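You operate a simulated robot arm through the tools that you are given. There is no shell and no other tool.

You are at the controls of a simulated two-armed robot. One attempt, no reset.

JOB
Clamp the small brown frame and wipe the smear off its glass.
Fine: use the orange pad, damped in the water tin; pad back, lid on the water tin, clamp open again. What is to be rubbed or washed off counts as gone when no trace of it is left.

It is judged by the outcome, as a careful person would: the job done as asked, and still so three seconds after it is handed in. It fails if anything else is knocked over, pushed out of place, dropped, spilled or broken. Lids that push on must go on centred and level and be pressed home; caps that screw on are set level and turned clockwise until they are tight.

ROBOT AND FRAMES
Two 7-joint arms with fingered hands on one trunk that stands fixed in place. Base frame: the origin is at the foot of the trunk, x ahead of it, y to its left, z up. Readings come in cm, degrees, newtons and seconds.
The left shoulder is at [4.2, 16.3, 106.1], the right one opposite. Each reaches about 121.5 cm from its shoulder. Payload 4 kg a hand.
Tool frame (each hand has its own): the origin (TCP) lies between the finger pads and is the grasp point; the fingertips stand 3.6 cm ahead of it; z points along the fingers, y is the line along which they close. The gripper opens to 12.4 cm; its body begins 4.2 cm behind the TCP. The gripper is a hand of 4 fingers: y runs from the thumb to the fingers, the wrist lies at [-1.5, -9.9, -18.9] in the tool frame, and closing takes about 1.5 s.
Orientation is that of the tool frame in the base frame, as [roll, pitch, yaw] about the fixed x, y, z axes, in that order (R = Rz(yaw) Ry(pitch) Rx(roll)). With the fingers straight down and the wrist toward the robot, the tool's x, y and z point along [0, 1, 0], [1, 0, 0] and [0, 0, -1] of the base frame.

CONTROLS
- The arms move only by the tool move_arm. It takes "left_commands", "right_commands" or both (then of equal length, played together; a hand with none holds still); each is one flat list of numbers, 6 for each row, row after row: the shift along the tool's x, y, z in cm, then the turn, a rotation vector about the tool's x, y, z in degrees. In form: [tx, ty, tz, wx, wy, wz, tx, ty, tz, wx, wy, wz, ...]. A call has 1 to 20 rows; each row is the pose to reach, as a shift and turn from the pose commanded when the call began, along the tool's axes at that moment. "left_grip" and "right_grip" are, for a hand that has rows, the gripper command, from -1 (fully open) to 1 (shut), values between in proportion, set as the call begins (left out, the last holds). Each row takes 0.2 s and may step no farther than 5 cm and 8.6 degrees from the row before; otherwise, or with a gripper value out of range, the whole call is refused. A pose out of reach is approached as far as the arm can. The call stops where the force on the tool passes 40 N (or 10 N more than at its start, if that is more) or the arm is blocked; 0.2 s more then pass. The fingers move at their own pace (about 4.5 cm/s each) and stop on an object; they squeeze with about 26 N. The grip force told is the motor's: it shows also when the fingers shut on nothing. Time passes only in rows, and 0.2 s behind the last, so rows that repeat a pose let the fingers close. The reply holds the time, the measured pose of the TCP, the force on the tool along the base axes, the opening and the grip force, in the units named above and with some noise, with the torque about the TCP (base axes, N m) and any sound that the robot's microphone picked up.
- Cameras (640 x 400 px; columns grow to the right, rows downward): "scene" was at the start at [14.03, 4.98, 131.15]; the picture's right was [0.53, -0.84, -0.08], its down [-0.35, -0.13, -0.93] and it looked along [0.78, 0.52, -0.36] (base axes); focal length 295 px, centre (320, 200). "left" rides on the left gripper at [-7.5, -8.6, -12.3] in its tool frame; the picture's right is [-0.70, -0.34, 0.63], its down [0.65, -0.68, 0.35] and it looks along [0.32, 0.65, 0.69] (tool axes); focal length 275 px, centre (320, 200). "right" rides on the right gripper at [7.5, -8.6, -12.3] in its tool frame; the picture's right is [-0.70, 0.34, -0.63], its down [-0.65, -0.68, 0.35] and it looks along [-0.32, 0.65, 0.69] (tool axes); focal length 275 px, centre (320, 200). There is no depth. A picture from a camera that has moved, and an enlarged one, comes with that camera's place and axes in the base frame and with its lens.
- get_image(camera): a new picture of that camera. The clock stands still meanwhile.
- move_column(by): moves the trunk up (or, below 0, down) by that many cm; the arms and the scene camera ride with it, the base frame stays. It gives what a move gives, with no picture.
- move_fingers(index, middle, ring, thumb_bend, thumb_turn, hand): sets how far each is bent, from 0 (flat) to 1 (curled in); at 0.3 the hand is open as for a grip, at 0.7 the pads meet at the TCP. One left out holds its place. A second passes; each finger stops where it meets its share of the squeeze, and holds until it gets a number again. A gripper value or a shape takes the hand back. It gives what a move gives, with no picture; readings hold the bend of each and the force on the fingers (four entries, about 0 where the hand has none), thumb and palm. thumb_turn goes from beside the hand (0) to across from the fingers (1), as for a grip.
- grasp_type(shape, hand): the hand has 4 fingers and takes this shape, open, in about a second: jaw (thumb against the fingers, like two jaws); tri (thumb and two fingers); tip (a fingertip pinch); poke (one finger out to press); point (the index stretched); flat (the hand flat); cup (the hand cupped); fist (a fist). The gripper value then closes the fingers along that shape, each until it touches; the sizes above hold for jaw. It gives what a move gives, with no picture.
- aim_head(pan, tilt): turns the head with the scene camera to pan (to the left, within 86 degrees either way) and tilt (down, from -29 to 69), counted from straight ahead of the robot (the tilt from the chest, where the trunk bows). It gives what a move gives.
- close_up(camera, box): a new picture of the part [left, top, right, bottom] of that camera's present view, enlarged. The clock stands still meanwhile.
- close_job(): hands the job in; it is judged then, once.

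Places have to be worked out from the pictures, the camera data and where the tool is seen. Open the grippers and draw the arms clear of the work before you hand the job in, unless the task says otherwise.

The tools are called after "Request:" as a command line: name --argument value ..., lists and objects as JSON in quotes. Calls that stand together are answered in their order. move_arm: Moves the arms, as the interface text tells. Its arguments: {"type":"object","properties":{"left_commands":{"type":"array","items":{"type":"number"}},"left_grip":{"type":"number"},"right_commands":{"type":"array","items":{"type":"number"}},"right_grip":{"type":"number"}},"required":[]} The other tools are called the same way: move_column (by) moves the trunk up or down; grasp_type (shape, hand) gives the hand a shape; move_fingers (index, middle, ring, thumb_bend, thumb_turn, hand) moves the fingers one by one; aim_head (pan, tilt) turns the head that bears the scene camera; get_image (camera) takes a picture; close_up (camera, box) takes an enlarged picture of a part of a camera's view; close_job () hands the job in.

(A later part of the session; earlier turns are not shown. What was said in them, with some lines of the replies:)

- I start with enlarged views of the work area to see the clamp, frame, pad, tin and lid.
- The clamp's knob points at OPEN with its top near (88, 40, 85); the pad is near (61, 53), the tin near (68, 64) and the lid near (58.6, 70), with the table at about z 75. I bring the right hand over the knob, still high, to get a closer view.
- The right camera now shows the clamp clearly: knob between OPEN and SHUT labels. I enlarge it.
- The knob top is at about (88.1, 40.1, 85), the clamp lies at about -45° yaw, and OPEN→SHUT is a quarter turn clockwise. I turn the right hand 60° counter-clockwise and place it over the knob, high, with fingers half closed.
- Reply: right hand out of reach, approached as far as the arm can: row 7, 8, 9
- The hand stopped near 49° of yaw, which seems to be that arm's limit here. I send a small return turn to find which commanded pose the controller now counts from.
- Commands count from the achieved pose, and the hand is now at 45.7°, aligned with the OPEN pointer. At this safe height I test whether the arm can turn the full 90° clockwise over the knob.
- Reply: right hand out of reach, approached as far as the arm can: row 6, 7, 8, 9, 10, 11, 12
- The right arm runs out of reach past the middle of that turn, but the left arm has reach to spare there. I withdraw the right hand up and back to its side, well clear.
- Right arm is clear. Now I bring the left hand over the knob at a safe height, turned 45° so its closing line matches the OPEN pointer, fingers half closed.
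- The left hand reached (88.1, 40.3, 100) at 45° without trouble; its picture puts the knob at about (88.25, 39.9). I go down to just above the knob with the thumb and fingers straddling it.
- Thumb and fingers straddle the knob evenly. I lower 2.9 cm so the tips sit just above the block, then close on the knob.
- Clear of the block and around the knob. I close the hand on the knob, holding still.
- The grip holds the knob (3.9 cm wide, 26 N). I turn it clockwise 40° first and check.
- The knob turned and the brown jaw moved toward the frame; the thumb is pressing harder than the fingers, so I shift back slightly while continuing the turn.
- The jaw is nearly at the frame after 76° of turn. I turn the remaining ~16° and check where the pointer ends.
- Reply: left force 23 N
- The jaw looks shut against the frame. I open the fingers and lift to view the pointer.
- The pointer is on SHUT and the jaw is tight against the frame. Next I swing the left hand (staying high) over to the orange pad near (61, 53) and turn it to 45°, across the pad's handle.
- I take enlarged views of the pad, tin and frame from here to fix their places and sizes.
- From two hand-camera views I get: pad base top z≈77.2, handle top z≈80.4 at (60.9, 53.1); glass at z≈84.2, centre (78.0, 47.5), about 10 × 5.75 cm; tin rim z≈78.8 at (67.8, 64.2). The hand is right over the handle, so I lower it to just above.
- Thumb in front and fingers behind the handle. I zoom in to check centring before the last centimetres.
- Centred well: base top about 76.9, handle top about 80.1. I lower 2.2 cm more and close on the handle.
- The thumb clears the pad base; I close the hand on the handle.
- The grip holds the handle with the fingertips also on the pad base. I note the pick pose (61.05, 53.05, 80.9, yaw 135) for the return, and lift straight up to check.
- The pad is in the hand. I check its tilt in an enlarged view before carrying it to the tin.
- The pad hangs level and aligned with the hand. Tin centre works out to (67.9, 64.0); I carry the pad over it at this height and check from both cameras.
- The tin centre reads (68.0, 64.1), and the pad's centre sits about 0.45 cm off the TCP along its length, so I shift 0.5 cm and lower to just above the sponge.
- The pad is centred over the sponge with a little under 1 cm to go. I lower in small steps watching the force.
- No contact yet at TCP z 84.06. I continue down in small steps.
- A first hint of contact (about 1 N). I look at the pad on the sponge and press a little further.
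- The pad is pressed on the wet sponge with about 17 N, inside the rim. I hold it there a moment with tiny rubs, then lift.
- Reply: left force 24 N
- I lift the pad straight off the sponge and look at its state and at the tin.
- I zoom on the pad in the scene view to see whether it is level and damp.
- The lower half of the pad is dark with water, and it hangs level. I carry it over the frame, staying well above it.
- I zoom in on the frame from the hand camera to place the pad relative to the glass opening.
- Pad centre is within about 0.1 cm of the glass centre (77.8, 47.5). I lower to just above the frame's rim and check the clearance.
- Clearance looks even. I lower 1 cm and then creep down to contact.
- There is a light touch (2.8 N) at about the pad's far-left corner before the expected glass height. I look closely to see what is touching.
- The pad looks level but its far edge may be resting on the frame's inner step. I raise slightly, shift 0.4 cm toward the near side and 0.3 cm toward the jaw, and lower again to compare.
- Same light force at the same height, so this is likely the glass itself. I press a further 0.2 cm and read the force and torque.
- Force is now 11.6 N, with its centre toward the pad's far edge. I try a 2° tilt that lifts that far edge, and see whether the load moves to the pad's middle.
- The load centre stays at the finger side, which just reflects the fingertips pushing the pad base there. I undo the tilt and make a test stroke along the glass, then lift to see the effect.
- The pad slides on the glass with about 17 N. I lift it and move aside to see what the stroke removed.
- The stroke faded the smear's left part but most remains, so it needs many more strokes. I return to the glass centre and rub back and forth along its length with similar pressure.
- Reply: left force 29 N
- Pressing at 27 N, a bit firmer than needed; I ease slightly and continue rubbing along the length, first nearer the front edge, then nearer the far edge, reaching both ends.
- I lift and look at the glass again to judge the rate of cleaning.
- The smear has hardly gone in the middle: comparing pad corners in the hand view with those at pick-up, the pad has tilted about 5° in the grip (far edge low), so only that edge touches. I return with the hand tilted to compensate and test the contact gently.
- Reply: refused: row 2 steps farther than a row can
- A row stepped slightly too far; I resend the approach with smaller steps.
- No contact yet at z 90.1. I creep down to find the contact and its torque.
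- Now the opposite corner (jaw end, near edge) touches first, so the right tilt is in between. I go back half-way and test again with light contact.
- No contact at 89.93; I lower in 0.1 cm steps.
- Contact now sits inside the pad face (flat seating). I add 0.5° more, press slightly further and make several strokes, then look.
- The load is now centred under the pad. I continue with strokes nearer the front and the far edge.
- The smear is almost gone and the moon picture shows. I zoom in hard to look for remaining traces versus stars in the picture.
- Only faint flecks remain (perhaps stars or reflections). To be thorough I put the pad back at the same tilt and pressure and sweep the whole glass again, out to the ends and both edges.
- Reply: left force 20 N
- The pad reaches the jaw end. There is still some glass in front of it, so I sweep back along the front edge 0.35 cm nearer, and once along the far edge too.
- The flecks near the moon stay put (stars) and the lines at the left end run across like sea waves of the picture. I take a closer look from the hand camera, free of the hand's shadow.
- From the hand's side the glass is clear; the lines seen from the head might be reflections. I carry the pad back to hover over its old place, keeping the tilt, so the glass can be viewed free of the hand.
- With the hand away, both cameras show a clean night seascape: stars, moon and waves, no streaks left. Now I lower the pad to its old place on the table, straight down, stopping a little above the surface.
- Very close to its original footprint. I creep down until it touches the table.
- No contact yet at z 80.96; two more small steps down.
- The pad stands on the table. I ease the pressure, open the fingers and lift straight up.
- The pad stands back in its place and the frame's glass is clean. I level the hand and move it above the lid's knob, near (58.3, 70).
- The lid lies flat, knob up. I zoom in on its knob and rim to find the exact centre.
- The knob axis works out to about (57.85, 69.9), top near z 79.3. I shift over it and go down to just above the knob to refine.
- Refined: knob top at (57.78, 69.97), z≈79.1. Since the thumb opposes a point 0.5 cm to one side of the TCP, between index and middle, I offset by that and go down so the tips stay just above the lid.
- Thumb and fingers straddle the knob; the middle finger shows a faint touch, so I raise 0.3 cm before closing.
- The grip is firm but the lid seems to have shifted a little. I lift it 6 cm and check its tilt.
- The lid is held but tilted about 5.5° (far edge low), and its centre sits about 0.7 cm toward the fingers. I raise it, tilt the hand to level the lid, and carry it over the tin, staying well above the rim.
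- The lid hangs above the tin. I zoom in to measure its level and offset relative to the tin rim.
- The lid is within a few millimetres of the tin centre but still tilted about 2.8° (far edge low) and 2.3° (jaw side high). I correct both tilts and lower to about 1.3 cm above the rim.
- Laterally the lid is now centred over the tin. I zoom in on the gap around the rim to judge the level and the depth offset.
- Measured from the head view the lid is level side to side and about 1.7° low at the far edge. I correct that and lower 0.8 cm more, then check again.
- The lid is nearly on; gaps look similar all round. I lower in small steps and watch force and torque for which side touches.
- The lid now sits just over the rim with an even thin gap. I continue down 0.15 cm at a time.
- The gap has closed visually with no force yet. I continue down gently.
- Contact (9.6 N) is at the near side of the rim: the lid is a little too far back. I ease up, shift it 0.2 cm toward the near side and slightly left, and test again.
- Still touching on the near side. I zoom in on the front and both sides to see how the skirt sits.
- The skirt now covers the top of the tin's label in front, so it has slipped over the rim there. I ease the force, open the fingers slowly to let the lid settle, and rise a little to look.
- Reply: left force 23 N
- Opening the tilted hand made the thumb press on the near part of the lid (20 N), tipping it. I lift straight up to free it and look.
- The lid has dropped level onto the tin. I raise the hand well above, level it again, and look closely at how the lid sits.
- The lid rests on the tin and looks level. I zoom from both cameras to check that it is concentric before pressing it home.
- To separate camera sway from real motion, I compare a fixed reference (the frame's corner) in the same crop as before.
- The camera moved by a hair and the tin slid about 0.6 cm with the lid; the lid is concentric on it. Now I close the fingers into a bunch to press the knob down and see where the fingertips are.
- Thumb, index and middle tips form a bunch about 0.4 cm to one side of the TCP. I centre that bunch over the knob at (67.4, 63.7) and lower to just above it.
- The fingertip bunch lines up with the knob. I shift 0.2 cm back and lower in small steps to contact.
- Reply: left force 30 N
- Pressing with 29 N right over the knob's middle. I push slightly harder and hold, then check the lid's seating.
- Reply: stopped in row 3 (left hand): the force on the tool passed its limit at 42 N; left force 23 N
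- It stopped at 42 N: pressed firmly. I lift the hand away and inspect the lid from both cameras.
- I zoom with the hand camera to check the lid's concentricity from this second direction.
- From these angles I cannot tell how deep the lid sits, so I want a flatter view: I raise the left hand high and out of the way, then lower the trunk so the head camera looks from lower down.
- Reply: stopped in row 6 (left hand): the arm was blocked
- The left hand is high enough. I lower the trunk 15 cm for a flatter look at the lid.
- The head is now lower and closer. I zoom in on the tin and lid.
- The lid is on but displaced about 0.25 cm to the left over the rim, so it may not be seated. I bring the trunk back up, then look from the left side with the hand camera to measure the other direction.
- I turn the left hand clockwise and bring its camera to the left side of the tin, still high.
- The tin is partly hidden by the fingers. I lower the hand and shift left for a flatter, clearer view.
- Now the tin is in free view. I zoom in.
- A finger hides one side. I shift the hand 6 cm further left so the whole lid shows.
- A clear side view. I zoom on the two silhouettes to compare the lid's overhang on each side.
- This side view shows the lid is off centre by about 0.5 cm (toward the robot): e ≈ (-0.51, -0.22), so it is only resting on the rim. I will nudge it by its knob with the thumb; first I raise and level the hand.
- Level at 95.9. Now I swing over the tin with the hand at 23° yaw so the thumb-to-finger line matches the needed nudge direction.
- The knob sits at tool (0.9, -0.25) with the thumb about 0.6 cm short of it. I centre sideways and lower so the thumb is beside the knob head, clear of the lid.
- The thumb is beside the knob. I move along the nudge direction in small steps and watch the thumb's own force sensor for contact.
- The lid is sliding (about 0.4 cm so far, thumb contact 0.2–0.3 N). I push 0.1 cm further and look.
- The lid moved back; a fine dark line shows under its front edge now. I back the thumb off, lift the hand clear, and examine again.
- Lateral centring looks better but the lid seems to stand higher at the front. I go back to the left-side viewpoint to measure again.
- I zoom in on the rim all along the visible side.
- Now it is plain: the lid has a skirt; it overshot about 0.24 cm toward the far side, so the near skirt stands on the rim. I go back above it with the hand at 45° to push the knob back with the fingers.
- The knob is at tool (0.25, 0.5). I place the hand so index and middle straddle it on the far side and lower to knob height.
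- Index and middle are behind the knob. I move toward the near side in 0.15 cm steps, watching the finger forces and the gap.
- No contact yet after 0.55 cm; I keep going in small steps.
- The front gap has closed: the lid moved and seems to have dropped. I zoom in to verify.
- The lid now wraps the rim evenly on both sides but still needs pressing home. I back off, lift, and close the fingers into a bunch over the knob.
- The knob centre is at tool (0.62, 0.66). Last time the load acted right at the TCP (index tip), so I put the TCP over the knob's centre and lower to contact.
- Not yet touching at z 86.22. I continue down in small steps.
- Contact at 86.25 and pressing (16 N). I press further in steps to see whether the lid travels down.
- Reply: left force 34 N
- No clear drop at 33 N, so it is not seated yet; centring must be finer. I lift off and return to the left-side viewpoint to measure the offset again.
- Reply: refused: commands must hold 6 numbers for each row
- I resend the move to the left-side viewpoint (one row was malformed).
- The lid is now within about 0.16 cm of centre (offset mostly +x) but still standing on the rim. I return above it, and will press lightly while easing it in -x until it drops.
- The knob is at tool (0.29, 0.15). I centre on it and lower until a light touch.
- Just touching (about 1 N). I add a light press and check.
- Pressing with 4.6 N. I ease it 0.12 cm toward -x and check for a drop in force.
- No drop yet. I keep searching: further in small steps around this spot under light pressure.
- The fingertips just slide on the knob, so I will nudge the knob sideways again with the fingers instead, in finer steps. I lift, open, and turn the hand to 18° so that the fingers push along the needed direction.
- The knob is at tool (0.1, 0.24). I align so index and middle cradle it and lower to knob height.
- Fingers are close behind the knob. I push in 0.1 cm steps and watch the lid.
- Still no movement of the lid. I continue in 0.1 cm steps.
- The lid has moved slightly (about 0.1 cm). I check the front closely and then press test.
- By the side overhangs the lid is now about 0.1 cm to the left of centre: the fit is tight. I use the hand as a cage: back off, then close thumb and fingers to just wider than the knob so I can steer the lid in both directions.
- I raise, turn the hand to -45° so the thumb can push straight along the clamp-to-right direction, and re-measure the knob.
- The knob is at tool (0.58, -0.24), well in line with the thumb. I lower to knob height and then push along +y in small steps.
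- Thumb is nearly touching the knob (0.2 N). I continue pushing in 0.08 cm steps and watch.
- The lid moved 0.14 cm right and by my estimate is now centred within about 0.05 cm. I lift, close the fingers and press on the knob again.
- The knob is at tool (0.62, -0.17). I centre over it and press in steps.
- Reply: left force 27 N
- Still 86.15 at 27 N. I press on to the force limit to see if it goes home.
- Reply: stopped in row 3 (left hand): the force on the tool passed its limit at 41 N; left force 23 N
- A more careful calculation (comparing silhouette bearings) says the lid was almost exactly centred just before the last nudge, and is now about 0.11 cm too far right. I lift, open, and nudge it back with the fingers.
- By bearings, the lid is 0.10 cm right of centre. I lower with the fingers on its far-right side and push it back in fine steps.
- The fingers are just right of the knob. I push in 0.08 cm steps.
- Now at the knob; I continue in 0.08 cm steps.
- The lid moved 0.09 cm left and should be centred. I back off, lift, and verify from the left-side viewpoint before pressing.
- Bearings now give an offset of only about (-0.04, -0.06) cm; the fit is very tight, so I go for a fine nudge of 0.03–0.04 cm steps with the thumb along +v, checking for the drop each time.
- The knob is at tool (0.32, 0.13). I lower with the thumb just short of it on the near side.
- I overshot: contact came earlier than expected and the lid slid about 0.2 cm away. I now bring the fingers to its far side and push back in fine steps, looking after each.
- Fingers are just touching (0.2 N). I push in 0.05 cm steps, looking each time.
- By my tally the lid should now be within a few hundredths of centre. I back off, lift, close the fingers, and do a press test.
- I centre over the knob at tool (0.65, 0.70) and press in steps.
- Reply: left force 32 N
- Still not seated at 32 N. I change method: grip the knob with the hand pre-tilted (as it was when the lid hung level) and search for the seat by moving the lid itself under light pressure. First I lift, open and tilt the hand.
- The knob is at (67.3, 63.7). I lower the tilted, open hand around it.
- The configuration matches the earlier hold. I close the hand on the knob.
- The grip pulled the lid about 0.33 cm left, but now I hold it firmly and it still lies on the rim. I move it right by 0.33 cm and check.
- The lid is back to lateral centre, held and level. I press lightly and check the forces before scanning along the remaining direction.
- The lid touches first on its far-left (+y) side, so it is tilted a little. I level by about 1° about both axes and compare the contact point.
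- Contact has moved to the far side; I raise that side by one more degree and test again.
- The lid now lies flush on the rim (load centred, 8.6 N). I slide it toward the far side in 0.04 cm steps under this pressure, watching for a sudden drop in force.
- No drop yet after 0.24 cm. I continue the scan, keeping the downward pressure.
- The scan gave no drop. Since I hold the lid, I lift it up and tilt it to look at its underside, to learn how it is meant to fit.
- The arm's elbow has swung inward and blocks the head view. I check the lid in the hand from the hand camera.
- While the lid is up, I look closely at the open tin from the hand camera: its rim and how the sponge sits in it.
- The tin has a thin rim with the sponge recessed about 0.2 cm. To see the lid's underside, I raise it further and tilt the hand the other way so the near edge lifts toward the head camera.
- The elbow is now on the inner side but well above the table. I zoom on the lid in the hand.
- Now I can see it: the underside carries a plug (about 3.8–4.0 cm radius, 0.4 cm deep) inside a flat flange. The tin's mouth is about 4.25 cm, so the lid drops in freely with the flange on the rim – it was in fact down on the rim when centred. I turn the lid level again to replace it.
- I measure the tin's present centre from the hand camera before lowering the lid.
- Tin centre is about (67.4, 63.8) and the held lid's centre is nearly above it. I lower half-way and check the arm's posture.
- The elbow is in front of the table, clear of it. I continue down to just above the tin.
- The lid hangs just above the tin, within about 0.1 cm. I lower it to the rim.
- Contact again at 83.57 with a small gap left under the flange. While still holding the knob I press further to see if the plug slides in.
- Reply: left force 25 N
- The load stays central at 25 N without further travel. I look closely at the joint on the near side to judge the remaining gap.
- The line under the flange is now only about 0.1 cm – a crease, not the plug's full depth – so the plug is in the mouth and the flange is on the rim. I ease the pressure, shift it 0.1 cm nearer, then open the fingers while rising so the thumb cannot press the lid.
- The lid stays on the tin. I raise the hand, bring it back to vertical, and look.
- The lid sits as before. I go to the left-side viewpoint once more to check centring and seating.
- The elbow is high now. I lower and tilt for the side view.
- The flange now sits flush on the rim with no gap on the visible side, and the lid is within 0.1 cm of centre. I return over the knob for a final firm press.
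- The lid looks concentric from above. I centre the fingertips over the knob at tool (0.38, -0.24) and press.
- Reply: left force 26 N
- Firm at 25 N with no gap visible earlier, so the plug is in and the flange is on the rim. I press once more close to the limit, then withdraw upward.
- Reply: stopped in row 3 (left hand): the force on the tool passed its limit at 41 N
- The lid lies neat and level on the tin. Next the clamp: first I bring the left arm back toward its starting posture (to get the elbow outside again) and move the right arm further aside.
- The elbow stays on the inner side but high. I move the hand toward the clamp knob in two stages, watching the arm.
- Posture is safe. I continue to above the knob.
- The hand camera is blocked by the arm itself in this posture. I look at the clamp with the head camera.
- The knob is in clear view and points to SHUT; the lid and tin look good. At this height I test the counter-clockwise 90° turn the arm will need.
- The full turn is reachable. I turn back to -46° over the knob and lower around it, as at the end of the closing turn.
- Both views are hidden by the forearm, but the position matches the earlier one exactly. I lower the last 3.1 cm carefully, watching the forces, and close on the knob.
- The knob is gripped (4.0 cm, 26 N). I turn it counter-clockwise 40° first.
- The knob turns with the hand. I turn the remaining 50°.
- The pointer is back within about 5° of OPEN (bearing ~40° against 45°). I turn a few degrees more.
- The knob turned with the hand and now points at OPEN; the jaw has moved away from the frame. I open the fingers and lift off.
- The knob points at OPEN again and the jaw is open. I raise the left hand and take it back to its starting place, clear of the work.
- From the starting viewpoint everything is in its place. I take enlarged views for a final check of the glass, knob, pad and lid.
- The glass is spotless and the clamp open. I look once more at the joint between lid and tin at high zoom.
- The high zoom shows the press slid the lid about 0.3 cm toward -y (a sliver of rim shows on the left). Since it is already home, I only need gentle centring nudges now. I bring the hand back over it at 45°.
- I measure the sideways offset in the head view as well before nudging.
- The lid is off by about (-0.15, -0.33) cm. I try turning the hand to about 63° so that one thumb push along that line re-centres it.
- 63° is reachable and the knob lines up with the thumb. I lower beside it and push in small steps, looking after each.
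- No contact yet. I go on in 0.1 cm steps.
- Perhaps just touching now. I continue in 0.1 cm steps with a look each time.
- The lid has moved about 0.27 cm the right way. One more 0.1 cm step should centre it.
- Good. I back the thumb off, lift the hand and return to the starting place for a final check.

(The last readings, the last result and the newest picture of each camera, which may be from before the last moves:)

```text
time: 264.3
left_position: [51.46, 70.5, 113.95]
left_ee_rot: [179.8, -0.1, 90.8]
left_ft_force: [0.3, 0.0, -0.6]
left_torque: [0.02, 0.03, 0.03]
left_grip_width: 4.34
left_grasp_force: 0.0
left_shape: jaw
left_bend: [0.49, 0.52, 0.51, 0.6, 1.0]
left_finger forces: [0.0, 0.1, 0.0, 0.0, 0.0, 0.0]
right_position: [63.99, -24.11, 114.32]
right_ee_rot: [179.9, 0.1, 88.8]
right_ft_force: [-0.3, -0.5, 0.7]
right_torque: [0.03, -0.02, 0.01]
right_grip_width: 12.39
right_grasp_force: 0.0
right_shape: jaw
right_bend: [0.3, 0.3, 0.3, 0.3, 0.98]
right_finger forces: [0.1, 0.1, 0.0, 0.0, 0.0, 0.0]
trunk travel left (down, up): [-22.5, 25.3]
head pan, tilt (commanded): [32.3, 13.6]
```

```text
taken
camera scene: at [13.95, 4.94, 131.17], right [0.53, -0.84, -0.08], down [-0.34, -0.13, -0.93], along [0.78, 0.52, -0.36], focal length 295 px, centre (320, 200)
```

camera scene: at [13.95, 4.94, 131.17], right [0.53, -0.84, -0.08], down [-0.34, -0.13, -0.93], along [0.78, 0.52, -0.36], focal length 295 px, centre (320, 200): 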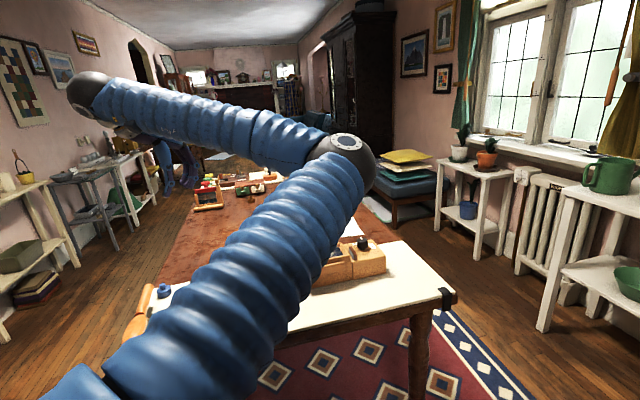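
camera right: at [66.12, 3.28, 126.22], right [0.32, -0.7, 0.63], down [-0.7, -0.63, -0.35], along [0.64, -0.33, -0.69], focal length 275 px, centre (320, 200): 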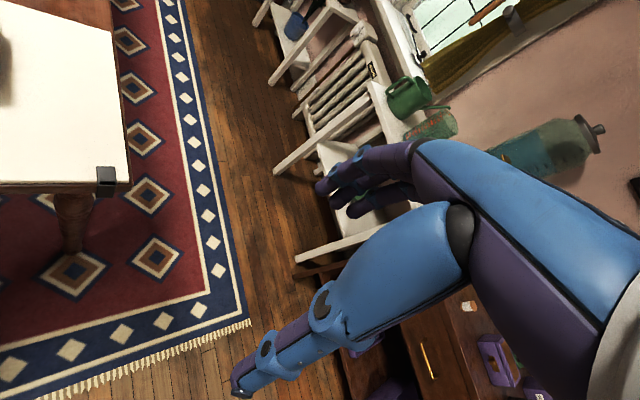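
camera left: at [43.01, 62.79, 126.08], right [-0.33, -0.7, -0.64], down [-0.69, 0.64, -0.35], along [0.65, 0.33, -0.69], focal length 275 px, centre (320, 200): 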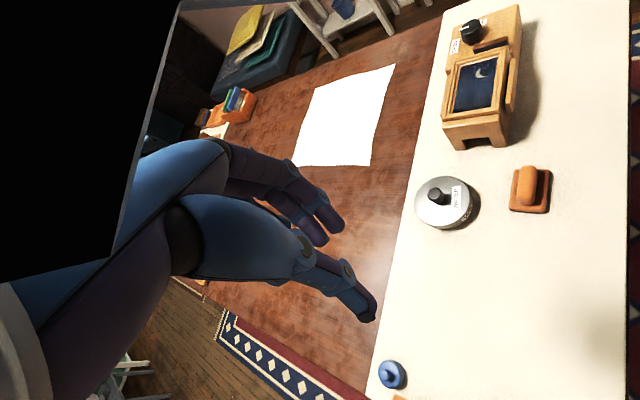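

Request:
close_up --camera "left" --box '[400, 165, 490, 240]'

Request:
close_up --camera "left" --box '[410, 200, 460, 236]'

Request:
close_up --camera "left" --box '[430, 0, 560, 100]'

```text
5.33 times, centred on (445, 202) of left
camera zoom: at [43.01, 62.79, 126.08], right [-0.33, -0.7, -0.64], down [-0.69, 0.64, -0.35], along [0.65, 0.33, -0.69], focal length 1468 px, centre (-347, 187)
```

zoom: 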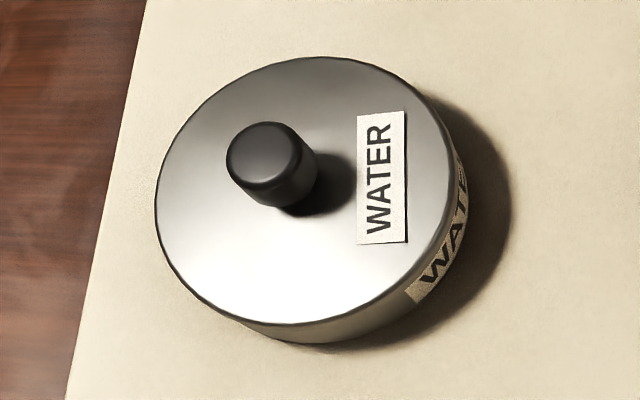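

```text
11.11 times, centred on (435, 218) of left
camera zoom: at [43.01, 62.79, 126.08], right [-0.33, -0.7, -0.64], down [-0.69, 0.64, -0.35], along [0.65, 0.33, -0.69], focal length 3059 px, centre (-958, 0)
```

zoom: 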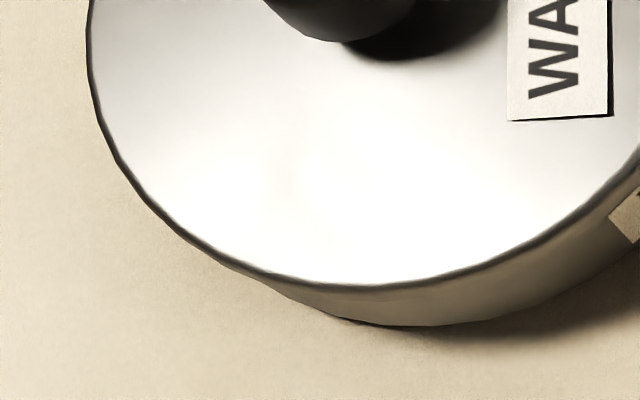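

```text
4.00 times, centred on (495, 50) of left
camera zoom: at [43.01, 62.79, 126.08], right [-0.33, -0.7, -0.64], down [-0.69, 0.64, -0.35], along [0.65, 0.33, -0.69], focal length 1101 px, centre (-380, 800)
```

zoom: 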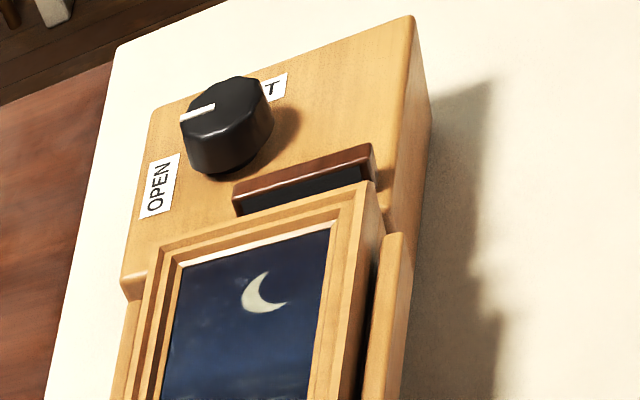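

No rim shows on the left any more; the lid is concentric. I take one last look from the low left-side viewpoint to make sure the flange is still down on the rim.

Request:
move_arm --left_commands '[2, 0.8, 3.5, 0, 0, 7, 4, 1.6, 7, 0, 0, 14, 6, 2.3, 10.5, 0, 0, 21, 8, 3, 14, 0, 0, 28, 8.2, 3.1, 18, 0, 0, 36.5, 8.2, 3.1, 18, 0, 0, 36.5]' --left_grip 1

Request:
move_arm --left_commands '[0, 0, 3, -1.5, -1, 0, 0, 0, 6, -3, -2, 0, -0.4, 0.8, 9, -4.4, -2.6, 0, -0.4, 0.8, 10.8, -4.4, -2.6, 0, -0.4, 0.8, 10.8, -4.4, -2.6, 0]'

Request:
get_image --camera "left"

Request:
close_up --camera "left" --box '[290, 70, 410, 180]'

```text
time: 265.7
left_position: [54.55, 78.73, 95.87]
left_ee_rot: [180.0, -0.2, 54.5]
left_ft_force: [1.1, 0.1, 0.9]
left_torque: [0.03, -0.01, 0.0]
left_grip_width: 0.0
left_grasp_force: 26.3
left_shape: jaw
left_bend: [0.7, 0.7, 0.7, 0.71, 1.0]
left_finger forces: [0.0, 0.1, 0.0, 0.0, 0.0, 0.1]
right_position: [64.09, -24.25, 114.19]
right_ee_rot: [179.9, 0.0, 88.8]
right_ft_force: [0.0, -0.1, 0.1]
right_torque: [0.02, 0.01, 0.02]
right_grip_width: 12.38
right_grasp_force: 0.1
right_shape: jaw
right_bend: [0.3, 0.3, 0.3, 0.3, 0.98]
right_finger forces: [0.1, 0.1, 0.0, 0.0, 0.0, 0.0]
trunk travel left (down, up): [-22.5, 25.3]
head pan, tilt (commanded): [32.3, 13.6]
```

```text
time: 266.9
left_position: [55.0, 77.89, 85.04]
left_ee_rot: [175.6, 2.4, 54.4]
left_ft_force: [0.4, 0.8, -0.4]
left_torque: [0.03, 0.01, 0.0]
left_grip_width: 0.01
left_grasp_force: 25.8
left_shape: jaw
left_bend: [0.7, 0.7, 0.7, 0.71, 1.0]
left_finger forces: [0.0, 0.0, 0.0, 0.0, 0.0, 0.1]
right_position: [64.09, -24.2, 114.15]
right_ee_rot: [-179.9, 0.0, 88.8]
right_ft_force: [-0.8, -0.1, -0.4]
right_torque: [-0.01, 0.0, 0.01]
right_grip_width: 12.39
right_grasp_force: 0.1
right_shape: jaw
right_bend: [0.3, 0.3, 0.3, 0.3, 0.98]
right_finger forces: [0.0, 0.0, 0.0, 0.1, 0.1, 0.0]
trunk travel left (down, up): [-22.5, 25.3]
head pan, tilt (commanded): [32.3, 13.6]
```

```text
taken
camera left: at [43.25, 77.74, 96.87], right [-0.65, -0.42, -0.63], down [-0.16, 0.89, -0.42], along [0.74, -0.17, -0.65], focal length 275 px, centre (320, 200)
```

left: 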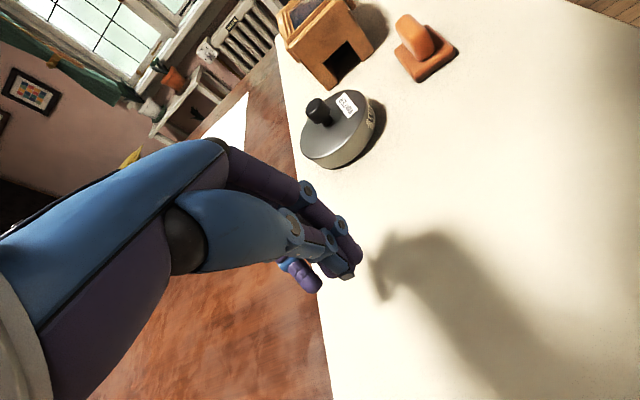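

```text
3.64 times, centred on (350, 125) of left
camera zoom: at [43.25, 77.74, 96.87], right [-0.65, -0.42, -0.63], down [-0.16, 0.89, -0.42], along [0.74, -0.17, -0.65], focal length 1001 px, centre (211, 473)
```

zoom: 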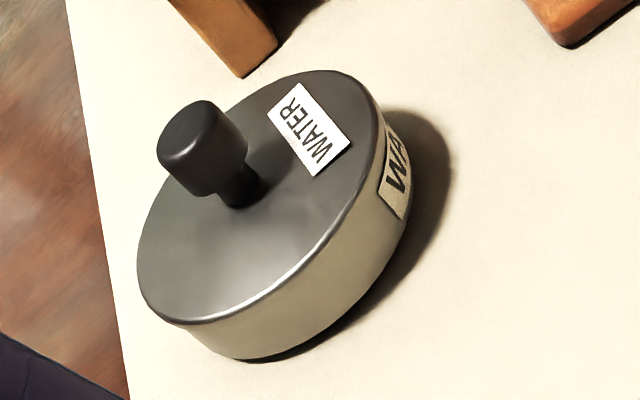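

Request:
close_up --camera "left" --box '[294, 120, 344, 174]'

Request:
close_up --camera "left" --box '[340, 80, 390, 134]'

Request:
close_up --camera "left" --box '[325, 110, 385, 170]'

```text
7.41 times, centred on (319, 147) of left
camera zoom: at [43.25, 77.74, 96.87], right [-0.65, -0.42, -0.63], down [-0.16, 0.89, -0.42], along [0.74, -0.17, -0.65], focal length 2039 px, centre (327, 593)
```

zoom: 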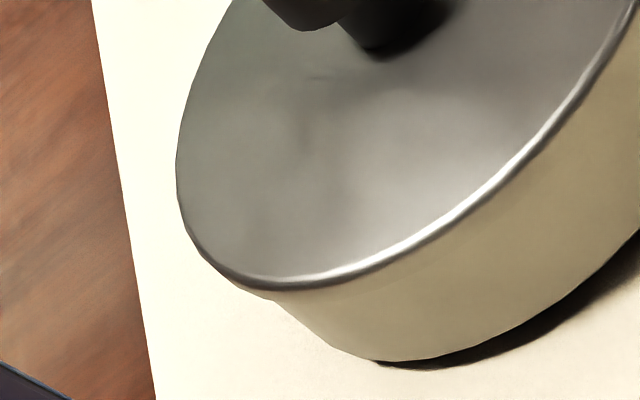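

```text
7.41 times, centred on (365, 107) of left
camera zoom: at [43.25, 77.74, 96.87], right [-0.65, -0.42, -0.63], down [-0.16, 0.89, -0.42], along [0.74, -0.17, -0.65], focal length 2039 px, centre (-13, 889)
```

zoom: 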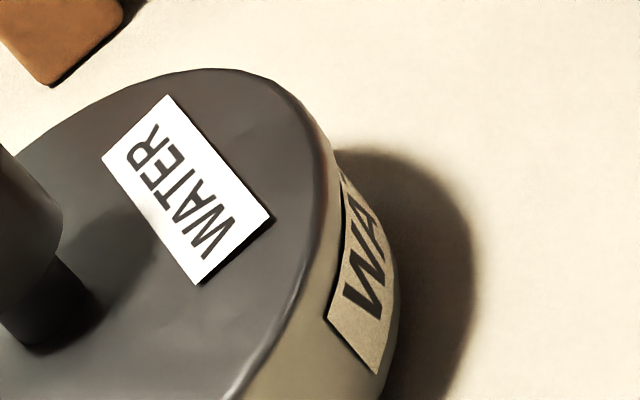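

```text
6.67 times, centred on (355, 140) of left
camera zoom: at [43.25, 77.74, 96.87], right [-0.65, -0.42, -0.63], down [-0.16, 0.89, -0.42], along [0.74, -0.17, -0.65], focal length 1835 px, centre (87, 600)
```

zoom: 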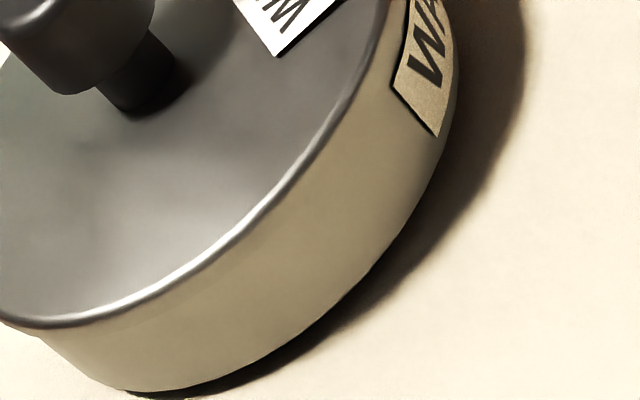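

Flange and tin wall run together without any gap, and the lid stands lower than in the earlier unseated tries: it is home, level and centred. I withdraw the left hand to its starting place and open it.

Request:
move_arm --left_commands '[0, 0, -3, 1.5, 1, 0, 0, 0, -6, 3, 2, 0, 0, 0, -9.5, 4.4, 2.5, 0, 0, 0, -13, 4.4, 2.5, 0, 0, 0, -17, 4.4, 2.5, 0]' --left_grip -1

Request:
move_arm --left_commands '[-0.6, 0.3, -3, 0, 0, -7, -1.3, 0.7, -6, 0, 0, -14, -2.5, 1, -9, 0, 0, -21, -4, 1.2, -11.5, 0, 0, -28, -5.5, 1.5, -13, 0, 0, -35.7]'

Request:
get_image --camera "scene"

Request:
get_image --camera "left"

```text
time: 268.1
left_position: [54.24, 79.19, 102.18]
left_ee_rot: [180.0, 0.0, 54.4]
left_ft_force: [-0.8, -0.6, 0.0]
left_torque: [0.02, 0.02, 0.01]
left_grip_width: 12.39
left_grasp_force: 0.1
left_shape: jaw
left_bend: [0.3, 0.3, 0.3, 0.3, 0.98]
left_finger forces: [0.1, 0.0, 0.0, 0.1, 0.0, 0.1]
right_position: [64.02, -24.28, 114.12]
right_ee_rot: [179.9, 0.0, 88.8]
right_ft_force: [-1.2, 0.0, 0.4]
right_torque: [0.04, -0.04, -0.03]
right_grip_width: 12.37
right_grasp_force: 0.0
right_shape: jaw
right_bend: [0.3, 0.3, 0.3, 0.3, 0.98]
right_finger forces: [0.0, 0.0, 0.0, 0.0, 0.1, 0.1]
trunk travel left (down, up): [-22.5, 25.3]
head pan, tilt (commanded): [32.3, 13.6]
```

```text
time: 269.3
left_position: [52.33, 73.79, 115.03]
left_ee_rot: [179.9, -0.1, 90.3]
left_ft_force: [1.1, 0.3, 0.2]
left_torque: [0.03, 0.0, -0.01]
left_grip_width: 12.37
left_grasp_force: 0.1
left_shape: jaw
left_bend: [0.3, 0.3, 0.3, 0.3, 0.98]
left_finger forces: [0.0, 0.1, 0.0, 0.1, 0.1, 0.1]
right_position: [64.06, -24.18, 114.1]
right_ee_rot: [-179.9, 0.0, 88.7]
right_ft_force: [0.1, -1.1, -0.6]
right_torque: [0.03, -0.01, -0.01]
right_grip_width: 12.38
right_grasp_force: 0.1
right_shape: jaw
right_bend: [0.3, 0.3, 0.3, 0.3, 0.98]
right_finger forces: [0.0, 0.0, 0.0, 0.1, 0.1, 0.1]
trunk travel left (down, up): [-22.5, 25.3]
head pan, tilt (commanded): [32.3, 13.6]
```

```text
taken
camera scene: at [14.05, 4.88, 131.15], right [0.53, -0.84, -0.08], down [-0.35, -0.13, -0.93], along [0.77, 0.52, -0.36], focal length 295 px, centre (320, 200)
```

scene: 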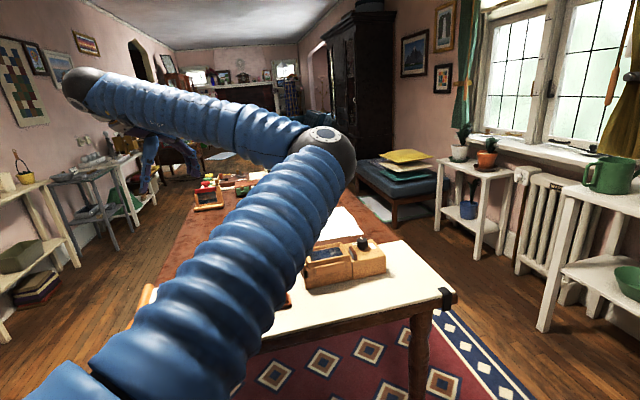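

```text
taken
camera left: at [43.86, 66.3, 127.22], right [-0.33, -0.7, -0.64], down [-0.68, 0.64, -0.35], along [0.65, 0.32, -0.69], focal length 275 px, centre (320, 200)
```

left: 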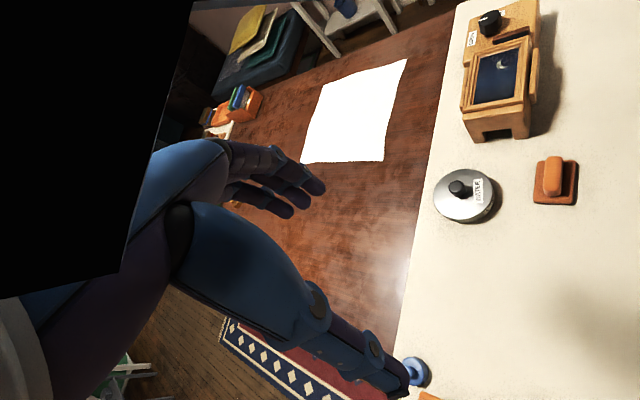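

The frame's glass is clean and the clamp is open again. The pad is back, the lid is on the water tin, and both hands are open and clear, so I hand the job in.

Request:
close_job

```text
The job is handed in.
```

I've handed the job in. The frame was clamped and its glass wiped, then everything was put back as you asked. I could not fully confirm one thing: that the water tin's lid is pressed all the way home.

- **Frame:** I turned the clamp to SHUT and wiped the glass with the orange pad damped in the water tin. The last close views show only the picture, with no smear left. The knob is back at OPEN and the jaw is clear of the frame.
- **Pad:** It stands back in its original place, within a few millimetres.
- **Lid:** It is level and centred to about 1–2 mm. I pressed it with about 41 N, which slid it about 3 mm, so I re-centred it afterwards with light nudges. From the sides I could see, there is no gap under its edge. No click was picked up, and I could not see the far side.
- **Water tin:** It slid about 6–7 mm toward the robot while I was fitting the lid. I did not move it back.

Both hands are open and clear of the work. The left arm ended with its elbow turned inward, well above the table.
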